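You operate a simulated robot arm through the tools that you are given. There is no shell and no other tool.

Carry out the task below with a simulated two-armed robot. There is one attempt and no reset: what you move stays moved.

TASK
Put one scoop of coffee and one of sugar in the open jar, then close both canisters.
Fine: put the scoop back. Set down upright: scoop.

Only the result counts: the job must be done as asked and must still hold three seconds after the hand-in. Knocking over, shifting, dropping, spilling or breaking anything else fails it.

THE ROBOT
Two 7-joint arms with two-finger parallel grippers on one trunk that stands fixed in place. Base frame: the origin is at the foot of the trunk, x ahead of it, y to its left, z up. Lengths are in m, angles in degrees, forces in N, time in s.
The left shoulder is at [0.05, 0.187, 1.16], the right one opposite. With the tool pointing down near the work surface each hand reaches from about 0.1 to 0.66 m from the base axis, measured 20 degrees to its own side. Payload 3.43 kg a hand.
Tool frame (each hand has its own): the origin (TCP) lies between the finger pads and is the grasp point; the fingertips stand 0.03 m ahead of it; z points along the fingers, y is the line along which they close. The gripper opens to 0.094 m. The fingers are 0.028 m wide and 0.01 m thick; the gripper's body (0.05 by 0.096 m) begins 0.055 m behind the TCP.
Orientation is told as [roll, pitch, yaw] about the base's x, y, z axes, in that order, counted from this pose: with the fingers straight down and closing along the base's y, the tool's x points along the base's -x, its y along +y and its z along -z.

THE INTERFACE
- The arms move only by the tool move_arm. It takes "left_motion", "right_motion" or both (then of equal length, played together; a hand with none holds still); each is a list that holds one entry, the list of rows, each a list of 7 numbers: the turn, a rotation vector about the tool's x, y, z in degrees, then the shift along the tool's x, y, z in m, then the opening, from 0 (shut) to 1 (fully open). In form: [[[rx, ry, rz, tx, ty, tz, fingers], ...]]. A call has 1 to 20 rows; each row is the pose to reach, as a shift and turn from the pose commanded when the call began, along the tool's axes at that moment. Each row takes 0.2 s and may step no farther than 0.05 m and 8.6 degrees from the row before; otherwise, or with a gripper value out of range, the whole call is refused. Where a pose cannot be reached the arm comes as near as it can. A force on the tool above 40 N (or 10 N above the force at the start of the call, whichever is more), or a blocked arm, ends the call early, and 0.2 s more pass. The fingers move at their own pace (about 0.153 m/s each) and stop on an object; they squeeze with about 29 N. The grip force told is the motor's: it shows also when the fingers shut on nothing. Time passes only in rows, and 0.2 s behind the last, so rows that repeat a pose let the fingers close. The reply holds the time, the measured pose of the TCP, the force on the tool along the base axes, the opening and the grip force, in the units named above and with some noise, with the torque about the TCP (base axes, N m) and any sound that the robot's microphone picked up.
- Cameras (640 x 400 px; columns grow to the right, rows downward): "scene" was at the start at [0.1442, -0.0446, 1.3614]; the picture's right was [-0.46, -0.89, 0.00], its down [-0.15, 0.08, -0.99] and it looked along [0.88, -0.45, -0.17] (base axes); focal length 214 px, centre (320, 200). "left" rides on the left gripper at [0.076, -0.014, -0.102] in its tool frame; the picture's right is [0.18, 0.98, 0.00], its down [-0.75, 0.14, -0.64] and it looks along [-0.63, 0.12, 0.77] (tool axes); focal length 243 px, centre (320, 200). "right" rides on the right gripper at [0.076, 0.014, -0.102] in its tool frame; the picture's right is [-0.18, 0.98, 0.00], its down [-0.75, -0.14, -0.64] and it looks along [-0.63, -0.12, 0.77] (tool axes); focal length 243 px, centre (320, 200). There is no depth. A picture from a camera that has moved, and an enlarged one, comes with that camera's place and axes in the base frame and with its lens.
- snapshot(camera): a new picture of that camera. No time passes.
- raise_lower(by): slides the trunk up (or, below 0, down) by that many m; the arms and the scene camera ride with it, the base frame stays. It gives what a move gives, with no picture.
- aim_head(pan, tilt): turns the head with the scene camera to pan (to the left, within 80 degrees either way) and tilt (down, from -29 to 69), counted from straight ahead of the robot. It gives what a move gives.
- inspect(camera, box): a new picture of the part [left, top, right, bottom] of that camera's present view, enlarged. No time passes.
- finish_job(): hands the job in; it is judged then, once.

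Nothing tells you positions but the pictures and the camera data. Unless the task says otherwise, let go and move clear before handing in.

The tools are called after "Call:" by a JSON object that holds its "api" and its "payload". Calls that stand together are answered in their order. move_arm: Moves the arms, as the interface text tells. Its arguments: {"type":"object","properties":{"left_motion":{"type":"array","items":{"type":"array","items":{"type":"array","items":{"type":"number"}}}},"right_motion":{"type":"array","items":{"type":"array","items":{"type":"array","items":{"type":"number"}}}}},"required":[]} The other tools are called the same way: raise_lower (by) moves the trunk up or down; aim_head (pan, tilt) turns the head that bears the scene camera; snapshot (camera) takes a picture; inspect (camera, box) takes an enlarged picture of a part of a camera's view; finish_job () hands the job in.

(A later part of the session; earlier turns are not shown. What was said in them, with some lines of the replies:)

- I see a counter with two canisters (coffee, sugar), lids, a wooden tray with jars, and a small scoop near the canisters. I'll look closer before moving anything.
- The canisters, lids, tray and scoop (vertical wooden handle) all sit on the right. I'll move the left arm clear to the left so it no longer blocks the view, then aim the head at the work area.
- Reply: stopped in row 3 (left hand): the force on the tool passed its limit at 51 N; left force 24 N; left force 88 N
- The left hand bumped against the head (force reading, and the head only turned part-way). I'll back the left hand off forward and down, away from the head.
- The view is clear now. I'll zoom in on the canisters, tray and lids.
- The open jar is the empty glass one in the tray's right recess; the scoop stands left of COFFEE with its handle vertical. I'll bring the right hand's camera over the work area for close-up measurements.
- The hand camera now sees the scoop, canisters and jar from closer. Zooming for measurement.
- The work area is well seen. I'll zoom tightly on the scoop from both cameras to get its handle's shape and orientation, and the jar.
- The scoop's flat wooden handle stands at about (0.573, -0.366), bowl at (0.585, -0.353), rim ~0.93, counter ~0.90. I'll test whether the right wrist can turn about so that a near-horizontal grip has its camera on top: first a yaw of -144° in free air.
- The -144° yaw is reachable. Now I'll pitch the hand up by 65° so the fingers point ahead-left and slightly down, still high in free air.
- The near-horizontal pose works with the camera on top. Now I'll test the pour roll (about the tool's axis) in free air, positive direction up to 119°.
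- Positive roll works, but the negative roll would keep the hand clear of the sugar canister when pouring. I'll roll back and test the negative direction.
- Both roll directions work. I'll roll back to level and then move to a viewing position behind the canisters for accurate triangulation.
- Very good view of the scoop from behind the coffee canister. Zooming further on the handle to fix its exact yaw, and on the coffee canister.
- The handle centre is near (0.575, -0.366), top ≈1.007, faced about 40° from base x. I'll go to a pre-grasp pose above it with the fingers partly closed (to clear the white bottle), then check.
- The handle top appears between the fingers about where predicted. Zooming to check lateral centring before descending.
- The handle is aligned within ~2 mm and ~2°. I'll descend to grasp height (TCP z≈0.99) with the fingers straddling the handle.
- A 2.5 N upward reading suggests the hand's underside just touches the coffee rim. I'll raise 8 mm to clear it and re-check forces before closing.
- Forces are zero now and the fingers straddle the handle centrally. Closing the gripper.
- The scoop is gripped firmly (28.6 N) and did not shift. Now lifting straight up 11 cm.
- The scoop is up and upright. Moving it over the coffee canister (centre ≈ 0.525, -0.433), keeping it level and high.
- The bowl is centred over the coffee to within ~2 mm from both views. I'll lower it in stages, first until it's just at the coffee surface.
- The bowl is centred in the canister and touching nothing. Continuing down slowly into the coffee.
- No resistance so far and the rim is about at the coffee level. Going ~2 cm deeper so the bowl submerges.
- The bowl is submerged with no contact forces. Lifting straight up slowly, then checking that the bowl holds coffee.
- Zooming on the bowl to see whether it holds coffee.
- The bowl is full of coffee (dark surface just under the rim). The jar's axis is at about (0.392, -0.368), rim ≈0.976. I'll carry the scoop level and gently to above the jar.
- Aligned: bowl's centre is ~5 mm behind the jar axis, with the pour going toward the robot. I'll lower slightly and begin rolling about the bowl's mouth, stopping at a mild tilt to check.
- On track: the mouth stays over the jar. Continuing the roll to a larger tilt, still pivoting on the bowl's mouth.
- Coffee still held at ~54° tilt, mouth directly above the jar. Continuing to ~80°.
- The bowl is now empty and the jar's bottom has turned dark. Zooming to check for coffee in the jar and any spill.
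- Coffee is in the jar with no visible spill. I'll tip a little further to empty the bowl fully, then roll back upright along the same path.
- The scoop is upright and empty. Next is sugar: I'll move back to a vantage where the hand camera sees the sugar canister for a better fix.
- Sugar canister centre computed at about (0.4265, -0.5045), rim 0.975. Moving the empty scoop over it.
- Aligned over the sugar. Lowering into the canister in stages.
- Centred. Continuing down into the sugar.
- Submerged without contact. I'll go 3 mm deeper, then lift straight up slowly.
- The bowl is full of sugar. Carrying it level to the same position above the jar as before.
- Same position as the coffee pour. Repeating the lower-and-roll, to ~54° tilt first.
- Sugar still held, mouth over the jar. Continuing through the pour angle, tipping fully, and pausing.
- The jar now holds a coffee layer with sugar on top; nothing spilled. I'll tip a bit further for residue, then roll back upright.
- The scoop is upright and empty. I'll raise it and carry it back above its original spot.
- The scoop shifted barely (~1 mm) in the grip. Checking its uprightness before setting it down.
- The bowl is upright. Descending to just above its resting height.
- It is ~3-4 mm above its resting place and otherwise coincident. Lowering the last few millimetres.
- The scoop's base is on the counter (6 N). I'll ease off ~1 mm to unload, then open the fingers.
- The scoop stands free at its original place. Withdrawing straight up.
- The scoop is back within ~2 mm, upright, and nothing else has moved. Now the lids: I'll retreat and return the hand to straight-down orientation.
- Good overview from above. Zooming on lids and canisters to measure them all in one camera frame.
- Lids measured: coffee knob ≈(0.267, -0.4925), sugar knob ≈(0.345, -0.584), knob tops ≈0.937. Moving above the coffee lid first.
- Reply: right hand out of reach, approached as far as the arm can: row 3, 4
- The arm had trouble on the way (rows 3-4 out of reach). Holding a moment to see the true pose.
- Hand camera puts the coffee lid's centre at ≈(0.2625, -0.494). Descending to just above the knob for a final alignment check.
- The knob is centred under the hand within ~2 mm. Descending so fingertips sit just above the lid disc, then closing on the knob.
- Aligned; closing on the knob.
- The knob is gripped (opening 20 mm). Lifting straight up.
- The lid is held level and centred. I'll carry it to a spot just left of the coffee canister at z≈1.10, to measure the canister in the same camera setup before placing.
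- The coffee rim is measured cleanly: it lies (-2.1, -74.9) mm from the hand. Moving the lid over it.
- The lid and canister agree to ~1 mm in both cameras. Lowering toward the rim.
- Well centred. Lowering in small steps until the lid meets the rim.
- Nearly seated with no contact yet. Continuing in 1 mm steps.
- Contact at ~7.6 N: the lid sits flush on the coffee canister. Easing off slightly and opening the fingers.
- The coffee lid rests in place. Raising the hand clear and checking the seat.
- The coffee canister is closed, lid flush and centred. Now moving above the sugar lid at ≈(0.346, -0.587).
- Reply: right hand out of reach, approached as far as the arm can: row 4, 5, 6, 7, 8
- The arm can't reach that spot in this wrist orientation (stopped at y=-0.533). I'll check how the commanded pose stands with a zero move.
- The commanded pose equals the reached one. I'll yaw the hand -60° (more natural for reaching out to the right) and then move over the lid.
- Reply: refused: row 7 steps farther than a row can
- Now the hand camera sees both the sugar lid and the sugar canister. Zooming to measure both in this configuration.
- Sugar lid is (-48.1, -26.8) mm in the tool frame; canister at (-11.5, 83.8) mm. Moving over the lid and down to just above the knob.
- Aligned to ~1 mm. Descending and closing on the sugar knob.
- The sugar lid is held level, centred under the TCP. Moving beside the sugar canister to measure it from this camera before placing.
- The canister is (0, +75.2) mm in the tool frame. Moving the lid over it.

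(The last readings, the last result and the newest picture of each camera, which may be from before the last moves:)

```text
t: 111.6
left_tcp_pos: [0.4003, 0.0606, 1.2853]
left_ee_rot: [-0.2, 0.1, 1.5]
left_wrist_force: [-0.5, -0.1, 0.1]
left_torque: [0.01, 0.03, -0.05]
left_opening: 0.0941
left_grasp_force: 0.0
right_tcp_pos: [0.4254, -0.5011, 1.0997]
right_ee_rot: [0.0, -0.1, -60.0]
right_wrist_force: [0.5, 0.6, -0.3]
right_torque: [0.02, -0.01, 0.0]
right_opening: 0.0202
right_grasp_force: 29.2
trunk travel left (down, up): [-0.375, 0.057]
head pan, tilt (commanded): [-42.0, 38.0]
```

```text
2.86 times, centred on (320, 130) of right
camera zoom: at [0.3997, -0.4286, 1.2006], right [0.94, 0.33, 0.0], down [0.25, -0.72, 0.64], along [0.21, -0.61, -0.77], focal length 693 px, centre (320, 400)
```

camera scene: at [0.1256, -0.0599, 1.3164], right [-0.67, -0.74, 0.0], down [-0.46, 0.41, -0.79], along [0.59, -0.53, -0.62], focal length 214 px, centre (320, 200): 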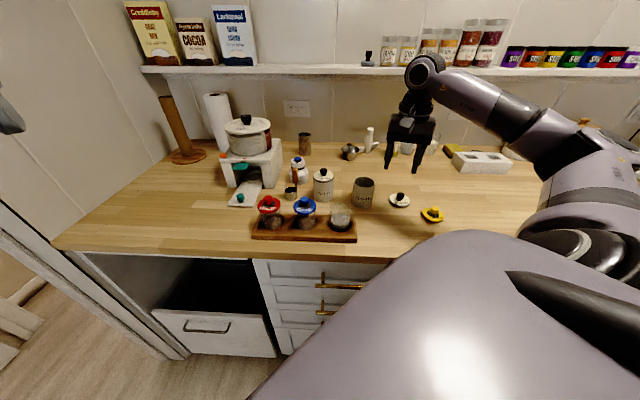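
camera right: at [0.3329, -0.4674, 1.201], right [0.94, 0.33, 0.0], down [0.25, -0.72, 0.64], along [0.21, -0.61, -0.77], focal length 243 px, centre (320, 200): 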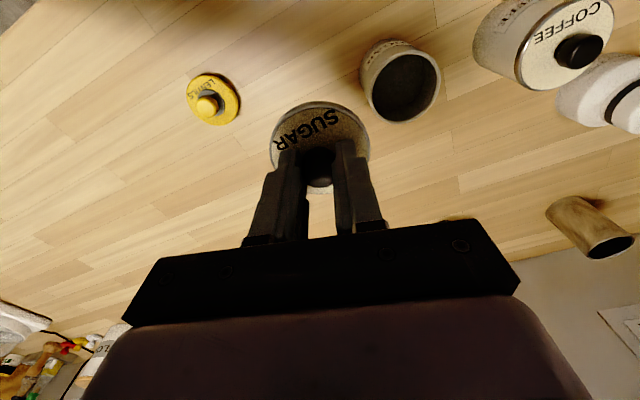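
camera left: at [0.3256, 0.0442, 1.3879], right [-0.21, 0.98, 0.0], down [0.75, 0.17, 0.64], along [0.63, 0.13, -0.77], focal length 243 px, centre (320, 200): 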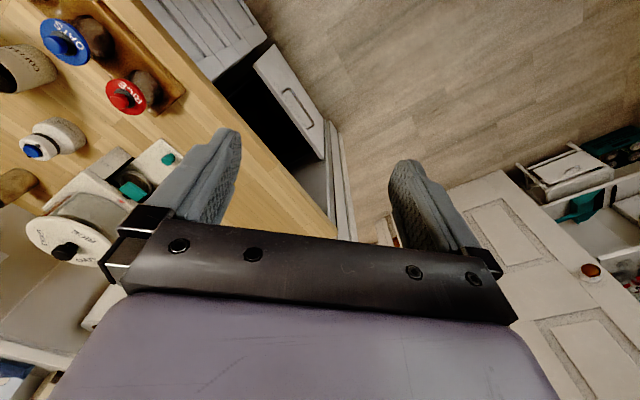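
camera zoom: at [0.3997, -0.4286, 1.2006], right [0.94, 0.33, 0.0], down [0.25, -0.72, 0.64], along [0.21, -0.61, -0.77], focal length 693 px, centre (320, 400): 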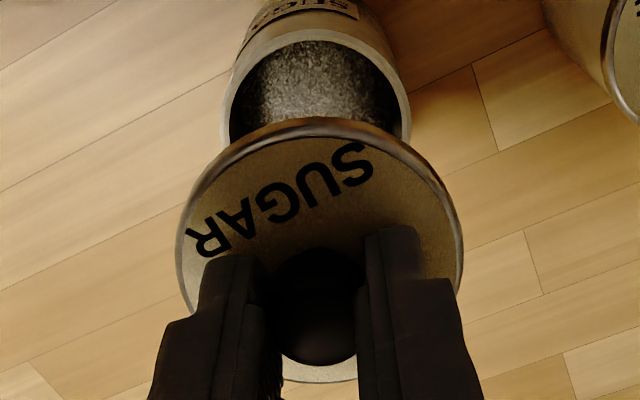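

Both views agree within ~1 mm (with opposite signs). Lowering toward the rim.

Call:
{"api": "move_arm", "payload": {"right_motion": [[[0, 0, 0, 0, 0, 0.01, 0], [0, 0, 0, 0, 0, 0.025, 0], [0, 0, 0, 0, 0, 0.042, 0], [0, 0, 0, 0, 0, 0.056, 0], [0, 0, 0, 0, 0, 0.066, 0], [0, 0, 0, 0, 0, 0.07, 0], [0, 0, 0, 0, 0, 0.07, 0]]]}}

Call:
{"api": "inspect", "payload": {"camera": "scene", "box": [340, 155, 390, 215]}}

Call:
{"api": "inspect", "payload": {"camera": "right", "box": [240, 60, 400, 200]}}

```text
t: 113.2
left_tcp_pos: [0.4011, 0.0612, 1.2857]
left_ee_rot: [-0.2, 0.1, 1.6]
left_wrist_force: [0.4, -0.7, 0.2]
left_torque: [0.0, 0.01, -0.03]
left_opening: 0.0939
left_grasp_force: 0.0
right_tcp_pos: [0.423, -0.5026, 1.0293]
right_ee_rot: [0.0, 0.0, -60.1]
right_wrist_force: [0.1, 0.0, -0.3]
right_torque: [0.02, 0.03, 0.0]
right_opening: 0.0206
right_grasp_force: 28.5
trunk travel left (down, up): [-0.375, 0.057]
head pan, tilt (commanded): [-42.0, 38.0]
```

```text
6.67 times, centred on (365, 185) of scene
camera zoom: at [0.1257, -0.0599, 1.3164], right [-0.67, -0.74, 0.0], down [-0.46, 0.41, -0.79], along [0.59, -0.53, -0.62], focal length 1430 px, centre (20, 300)
```

zoom: 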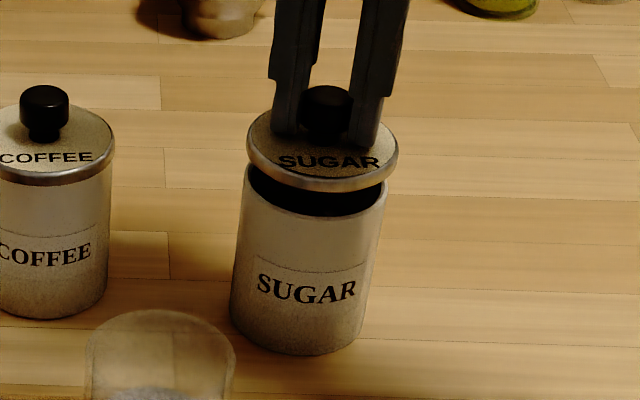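

```text
2.86 times, centred on (320, 130) of right
camera zoom: at [0.3978, -0.4291, 1.1308], right [0.94, 0.33, 0.0], down [0.25, -0.72, 0.64], along [0.21, -0.61, -0.77], focal length 693 px, centre (320, 400)
```

zoom: 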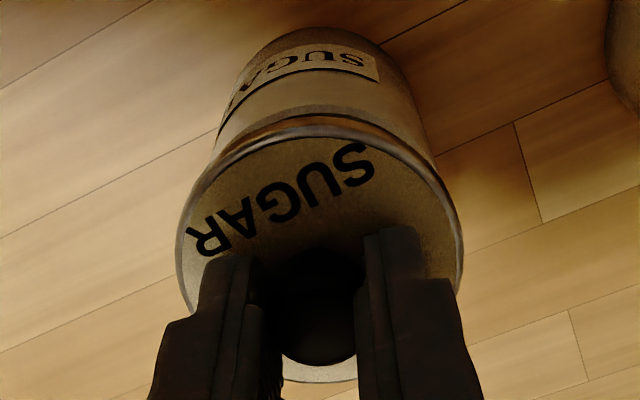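

Aligned in both axes. Lowering further.

Call:
{"api": "move_arm", "payload": {"right_motion": [[[0, 0, 0, 0, 0, 0.002, 0], [0, 0, 0, 0, 0, 0.004, 0], [0, 0, 0, 0, 0, 0.006, 0], [0, 0, 0, 0, 0, 0.008, 0], [0, 0, 0, 0, 0, 0.01, 0], [0, 0, 0, 0, 0, 0.01, 0]]]}}

Call:
{"api": "inspect", "payload": {"camera": "scene", "box": [345, 160, 385, 200]}}

Call:
{"api": "inspect", "payload": {"camera": "right", "box": [240, 60, 400, 200]}}

```text
t: 114.6
left_tcp_pos: [0.4016, 0.0602, 1.2855]
left_ee_rot: [-0.3, 0.1, 1.6]
left_wrist_force: [-0.5, -1.7, -0.3]
left_torque: [-0.02, -0.01, -0.02]
left_opening: 0.0941
left_grasp_force: 0.0
right_tcp_pos: [0.4247, -0.5036, 1.0185]
right_ee_rot: [0.0, 0.0, -59.9]
right_wrist_force: [0.1, -1.0, -0.7]
right_torque: [0.0, 0.01, -0.04]
right_opening: 0.0205
right_grasp_force: 28.9
trunk travel left (down, up): [-0.375, 0.057]
head pan, tilt (commanded): [-42.0, 38.0]
```

```text
10.00 times, centred on (365, 180) of scene
camera zoom: at [0.1257, -0.0599, 1.3164], right [-0.67, -0.74, 0.0], down [-0.46, 0.41, -0.79], along [0.59, -0.53, -0.62], focal length 2145 px, centre (-130, 400)
```

zoom: 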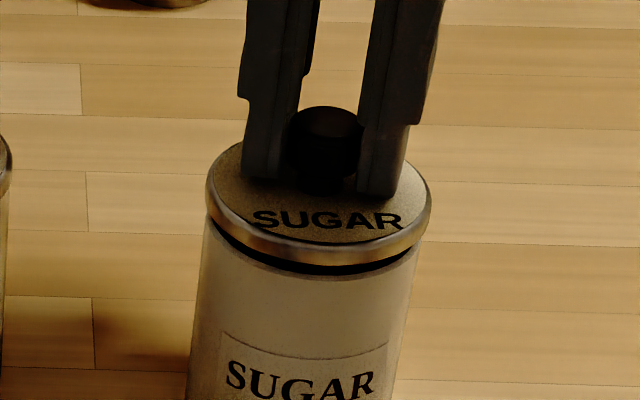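

```text
2.86 times, centred on (320, 130) of right
camera zoom: at [0.3986, -0.4298, 1.1211], right [0.94, 0.33, 0.0], down [0.25, -0.72, 0.64], along [0.21, -0.61, -0.77], focal length 693 px, centre (320, 400)
```

zoom: 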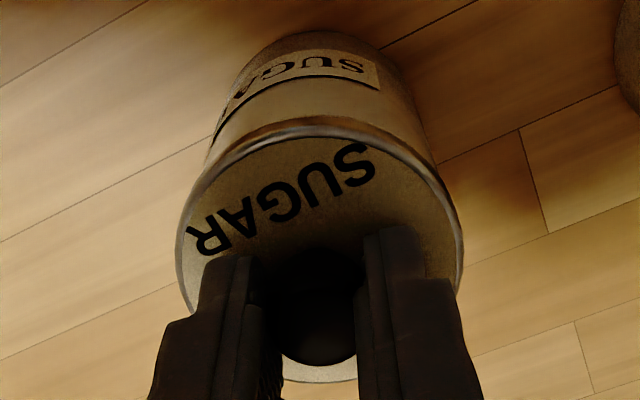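

The lid is ~1 mm off to the right; I'll shift 1 mm and continue down in 1 mm steps.

Call:
{"api": "move_arm", "payload": {"right_motion": [[[0, 0, 0, 0.0002, 0.001, 0, 0], [0, 0, 0, 0.0002, 0.001, 0.001, 0], [0, 0, 0, 0.0002, 0.001, 0.002, 0], [0, 0, 0, 0.0002, 0.001, 0.003, 0], [0, 0, 0, 0.0002, 0.001, 0.003, 0]]]}}

Call:
{"api": "inspect", "payload": {"camera": "scene", "box": [345, 160, 385, 200]}}

```text
t: 115.8
left_tcp_pos: [0.4017, 0.0597, 1.285]
left_ee_rot: [-0.2, 0.0, 1.7]
left_wrist_force: [-0.5, 0.7, 0.0]
left_torque: [-0.04, 0.0, -0.01]
left_opening: 0.0942
left_grasp_force: 0.0
right_tcp_pos: [0.4253, -0.5029, 1.0163]
right_ee_rot: [0.1, -0.1, -59.9]
right_wrist_force: [0.8, -0.8, -0.3]
right_torque: [0.01, 0.02, -0.01]
right_opening: 0.0204
right_grasp_force: 28.8
trunk travel left (down, up): [-0.375, 0.057]
head pan, tilt (commanded): [-42.0, 38.0]
```

```text
10.00 times, centred on (365, 180) of scene
camera zoom: at [0.1257, -0.0599, 1.3164], right [-0.67, -0.74, 0.0], down [-0.46, 0.41, -0.79], along [0.59, -0.53, -0.62], focal length 2145 px, centre (-130, 400)
```

zoom: 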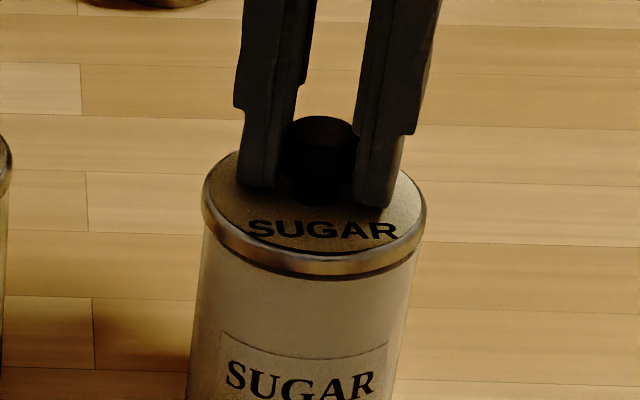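

Call:
{"api": "move_arm", "payload": {"right_motion": [[[0, 0, 0, 0, 0, 0.001, 0], [0, 0, 0, 0, 0, 0.002, 0], [0, 0, 0, 0, 0, 0.002, 0]]]}}

Call:
{"api": "inspect", "payload": {"camera": "scene", "box": [345, 160, 385, 200]}}

```text
t: 116.6
left_tcp_pos: [0.402, 0.0609, 1.2846]
left_ee_rot: [-0.1, 0.2, 1.6]
left_wrist_force: [-0.3, 0.2, -0.5]
left_torque: [-0.03, 0.03, 0.07]
left_opening: 0.0941
left_grasp_force: 0.0
right_tcp_pos: [0.4246, -0.5015, 1.0149]
right_ee_rot: [0.1, -0.1, -60.0]
right_wrist_force: [-1.4, -0.5, -0.1]
right_torque: [0.02, 0.01, -0.02]
right_opening: 0.0202
right_grasp_force: 28.8
trunk travel left (down, up): [-0.375, 0.057]
head pan, tilt (commanded): [-42.0, 38.0]
```

```text
10.00 times, centred on (365, 180) of scene
camera zoom: at [0.1257, -0.0599, 1.3164], right [-0.67, -0.74, 0.0], down [-0.46, 0.41, -0.79], along [0.59, -0.53, -0.62], focal length 2145 px, centre (-130, 400)
```

zoom: 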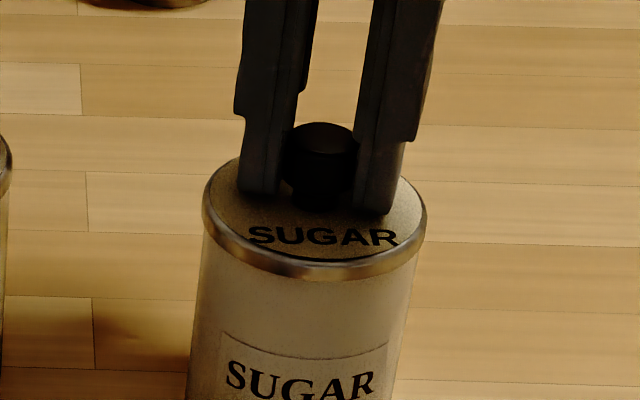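

Call:
{"api": "move_arm", "payload": {"right_motion": [[[0, 0, 0, 0, 0, 0.001, 0], [0, 0, 0, 0, 0, 0.0015, 0], [0, 0, 0, 0, 0, 0.0015, 0]]]}}

Call:
{"api": "inspect", "payload": {"camera": "scene", "box": [345, 160, 385, 200]}}

```text
t: 117.4
left_tcp_pos: [0.4003, 0.0605, 1.2848]
left_ee_rot: [-0.3, 0.2, 1.6]
left_wrist_force: [1.5, -1.5, 0.5]
left_torque: [0.02, -0.05, 0.0]
left_opening: 0.094
left_grasp_force: 0.0
right_tcp_pos: [0.4244, -0.502, 1.0129]
right_ee_rot: [0.1, 0.0, -59.9]
right_wrist_force: [-0.3, 0.7, 4.3]
right_torque: [0.04, 0.11, 0.04]
right_opening: 0.0205
right_grasp_force: 29.3
trunk travel left (down, up): [-0.375, 0.057]
head pan, tilt (commanded): [-42.0, 38.0]
```

```text
10.00 times, centred on (365, 180) of scene
camera zoom: at [0.1253, -0.0595, 1.3166], right [-0.67, -0.74, 0.0], down [-0.46, 0.41, -0.79], along [0.59, -0.53, -0.62], focal length 2145 px, centre (-130, 400)
```

zoom: 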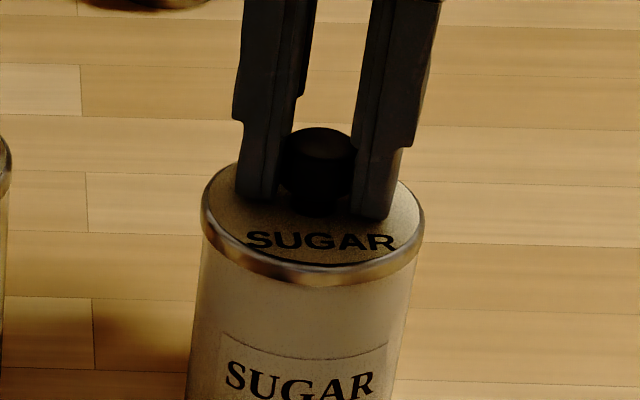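

The sugar lid is seated (4.3 N contact). Easing off and opening the fingers.

Call:
{"api": "move_arm", "payload": {"right_motion": [[[0, 0, 0, 0, 0, -0.0005, 0], [0, 0, 0, 0, 0, -0.0008, 0.1], [0, 0, 0, 0, 0, -0.0008, 0.24], [0, 0, 0, 0, 0, -0.0008, 0.3], [0, 0, 0, 0, 0, -0.0008, 0.38], [0, 0, 0, 0, 0, -0.0008, 0.45], [0, 0, 0, 0, 0, -0.0008, 0.45]]]}}

Call:
{"api": "inspect", "payload": {"camera": "scene", "box": [345, 160, 385, 200]}}

Call:
{"api": "inspect", "payload": {"camera": "right", "box": [240, 60, 400, 200]}}

```text
t: 119.0
left_tcp_pos: [0.4013, 0.0611, 1.2847]
left_ee_rot: [-0.2, 0.2, 1.6]
left_wrist_force: [-0.5, 0.7, -0.3]
left_torque: [-0.02, 0.02, 0.0]
left_opening: 0.094
left_grasp_force: 0.1
right_tcp_pos: [0.426, -0.5017, 1.0138]
right_ee_rot: [0.0, 0.1, -60.0]
right_wrist_force: [0.0, 0.5, 0.7]
right_torque: [0.03, -0.01, 0.02]
right_opening: 0.0422
right_grasp_force: 0.0
trunk travel left (down, up): [-0.375, 0.057]
head pan, tilt (commanded): [-42.0, 38.0]
```

```text
10.00 times, centred on (365, 180) of scene
camera zoom: at [0.1256, -0.0599, 1.3165], right [-0.67, -0.74, 0.0], down [-0.46, 0.41, -0.79], along [0.59, -0.53, -0.62], focal length 2145 px, centre (-130, 400)
```

zoom: 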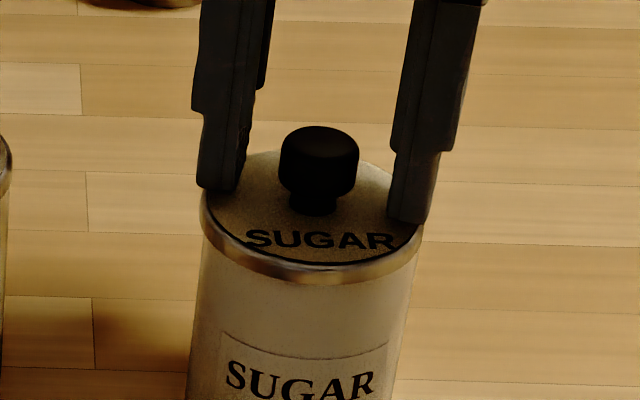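

```text
2.86 times, centred on (320, 130) of right
camera zoom: at [0.3995, -0.429, 1.1148], right [0.94, 0.33, 0.0], down [0.25, -0.72, 0.64], along [0.21, -0.61, -0.77], focal length 693 px, centre (320, 400)
```

zoom: 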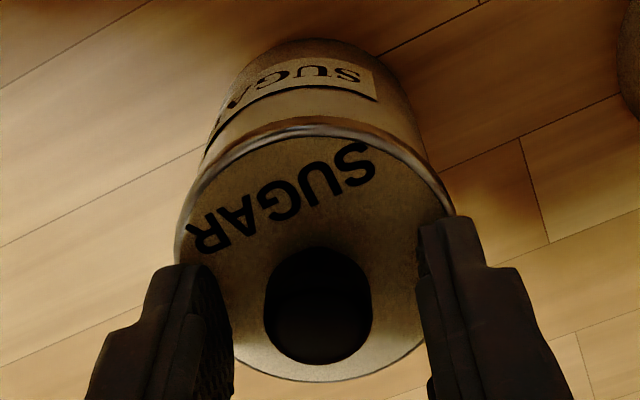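

The lid rests level on the canister. Raising the hand straight up and clear.

Call:
{"api": "move_arm", "payload": {"right_motion": [[[0, 0, 0, 0, 0, -0.01, 0.5], [0, 0, 0, 0, 0, -0.03, 0.6], [0, 0, 0, 0, 0, -0.06, 0.6], [0, 0, 0, 0, 0, -0.1, 0.6], [0, 0, 0, 0, 0, -0.14, 0.6], [0, 0, 0, 0, 0, -0.18, 0.6]]]}}

Call:
{"api": "snapshot", "payload": {"camera": "scene"}}

Call:
{"api": "inspect", "payload": {"camera": "scene", "box": [240, 140, 400, 250]}}

Call:
{"api": "inspect", "payload": {"camera": "scene", "box": [340, 160, 390, 215]}}

Call:
{"api": "inspect", "payload": {"camera": "scene", "box": [270, 160, 320, 210]}}

```text
t: 120.4
left_tcp_pos: [0.4, 0.061, 1.2848]
left_ee_rot: [-0.3, 0.2, 1.6]
left_wrist_force: [-0.9, 0.2, 0.6]
left_torque: [0.01, 0.04, -0.02]
left_opening: 0.0939
left_grasp_force: 0.0
right_tcp_pos: [0.425, -0.499, 1.1946]
right_ee_rot: [0.1, 0.0, -60.0]
right_wrist_force: [0.6, -1.1, 0.7]
right_torque: [-0.04, -0.01, -0.04]
right_opening: 0.0563
right_grasp_force: 0.1
trunk travel left (down, up): [-0.375, 0.057]
head pan, tilt (commanded): [-42.0, 38.0]
```

```text
taken
camera scene: at [0.1253, -0.0593, 1.3165], right [-0.67, -0.74, 0.0], down [-0.46, 0.41, -0.79], along [0.59, -0.53, -0.62], focal length 214 px, centre (320, 200)
```

scene: 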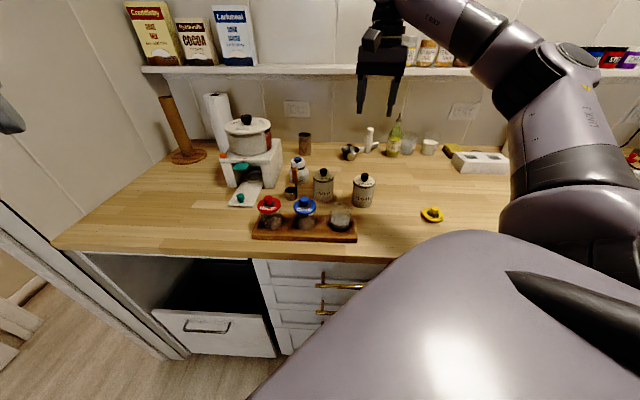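

```text
3.64 times, centred on (320, 195) of scene
camera zoom: at [0.1253, -0.0593, 1.3165], right [-0.67, -0.74, 0.0], down [-0.46, 0.41, -0.79], along [0.59, -0.53, -0.62], focal length 780 px, centre (320, 218)
```

zoom: 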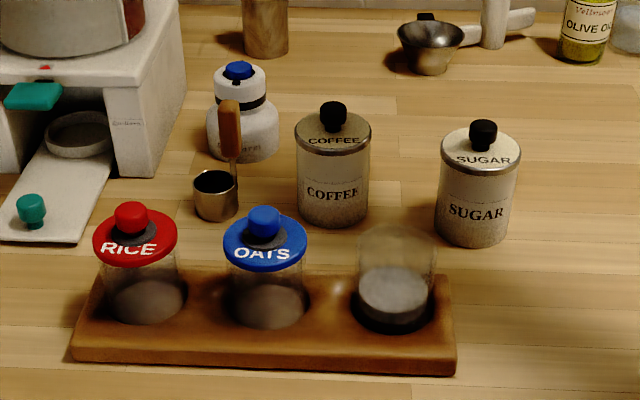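

```text
7.27 times, centred on (365, 188) of scene
camera zoom: at [0.1253, -0.0593, 1.3165], right [-0.67, -0.74, 0.0], down [-0.46, 0.41, -0.79], along [0.59, -0.53, -0.62], focal length 1560 px, centre (-7, 291)
```

zoom: 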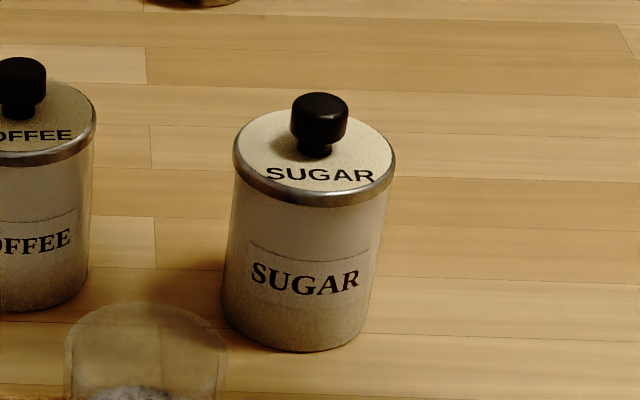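

```text
8.00 times, centred on (295, 185) of scene
camera zoom: at [0.1253, -0.0593, 1.3165], right [-0.67, -0.74, 0.0], down [-0.46, 0.41, -0.79], along [0.59, -0.53, -0.62], focal length 1716 px, centre (520, 320)
```

zoom: 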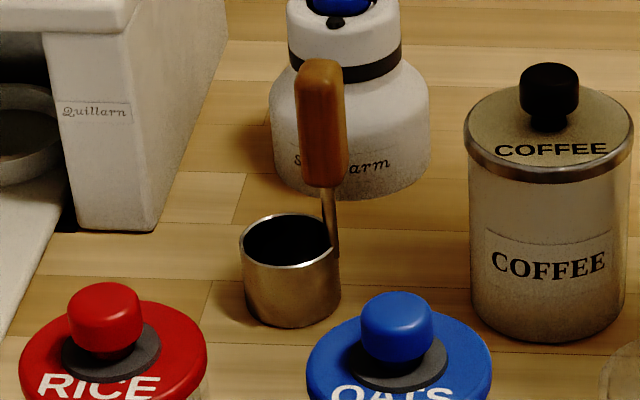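

Both canisters are closed, the jar holds coffee and sugar, and the scoop stands upright in its place. One last close check of the scoop interior and surroundings for spills.

Call:
{"api": "inspect", "payload": {"camera": "scene", "box": [280, 180, 304, 204]}}

Call:
{"api": "inspect", "payload": {"camera": "scene", "box": [320, 195, 370, 250]}}

```text
16.00 times, centred on (292, 192) of scene
camera zoom: at [0.1253, -0.0593, 1.3165], right [-0.67, -0.74, 0.0], down [-0.46, 0.41, -0.79], along [0.59, -0.53, -0.62], focal length 3432 px, centre (768, 328)
```

zoom: 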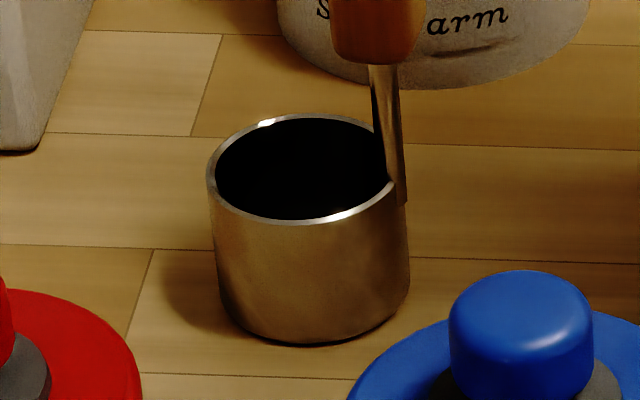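

```text
7.27 times, centred on (345, 222) of scene
camera zoom: at [0.1253, -0.0593, 1.3165], right [-0.67, -0.74, 0.0], down [-0.46, 0.41, -0.79], along [0.59, -0.53, -0.62], focal length 1560 px, centre (138, 36)
```

zoom: 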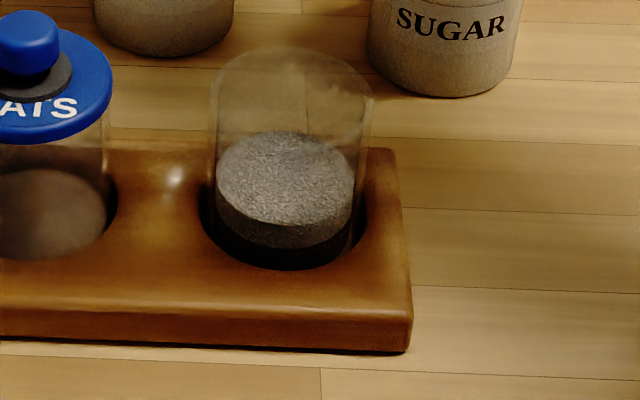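

The scoop is empty and upright at its original spot. The jar holds a coffee layer with sugar on top, both lids sit flush, and I see no spill. The hand is open and clear, so I'm handing in.

Call:
{"api": "finish_job", "payload": {}}

```text
The job is handed in.
```

The jar now holds one scoop of coffee with one scoop of sugar on top. Both canisters are closed with their own lids, and I've handed the job in.

- **Scoop:** it is empty, upright and released, about 2–3 mm from where it first stood.
- **Lids:** both sit level and centred on their canisters in the camera views.
- **Spills:** I saw none on the counter or the tray in the final close-ups, and nothing else appeared to have moved.

Two contacts happened along the way. Early on, the left hand bumped the robot's own head while I was clearing the view. Later, the right hand briefly touched the coffee canister's rim at about 2.5 N. The canister looked unmoved when I compared views afterward.
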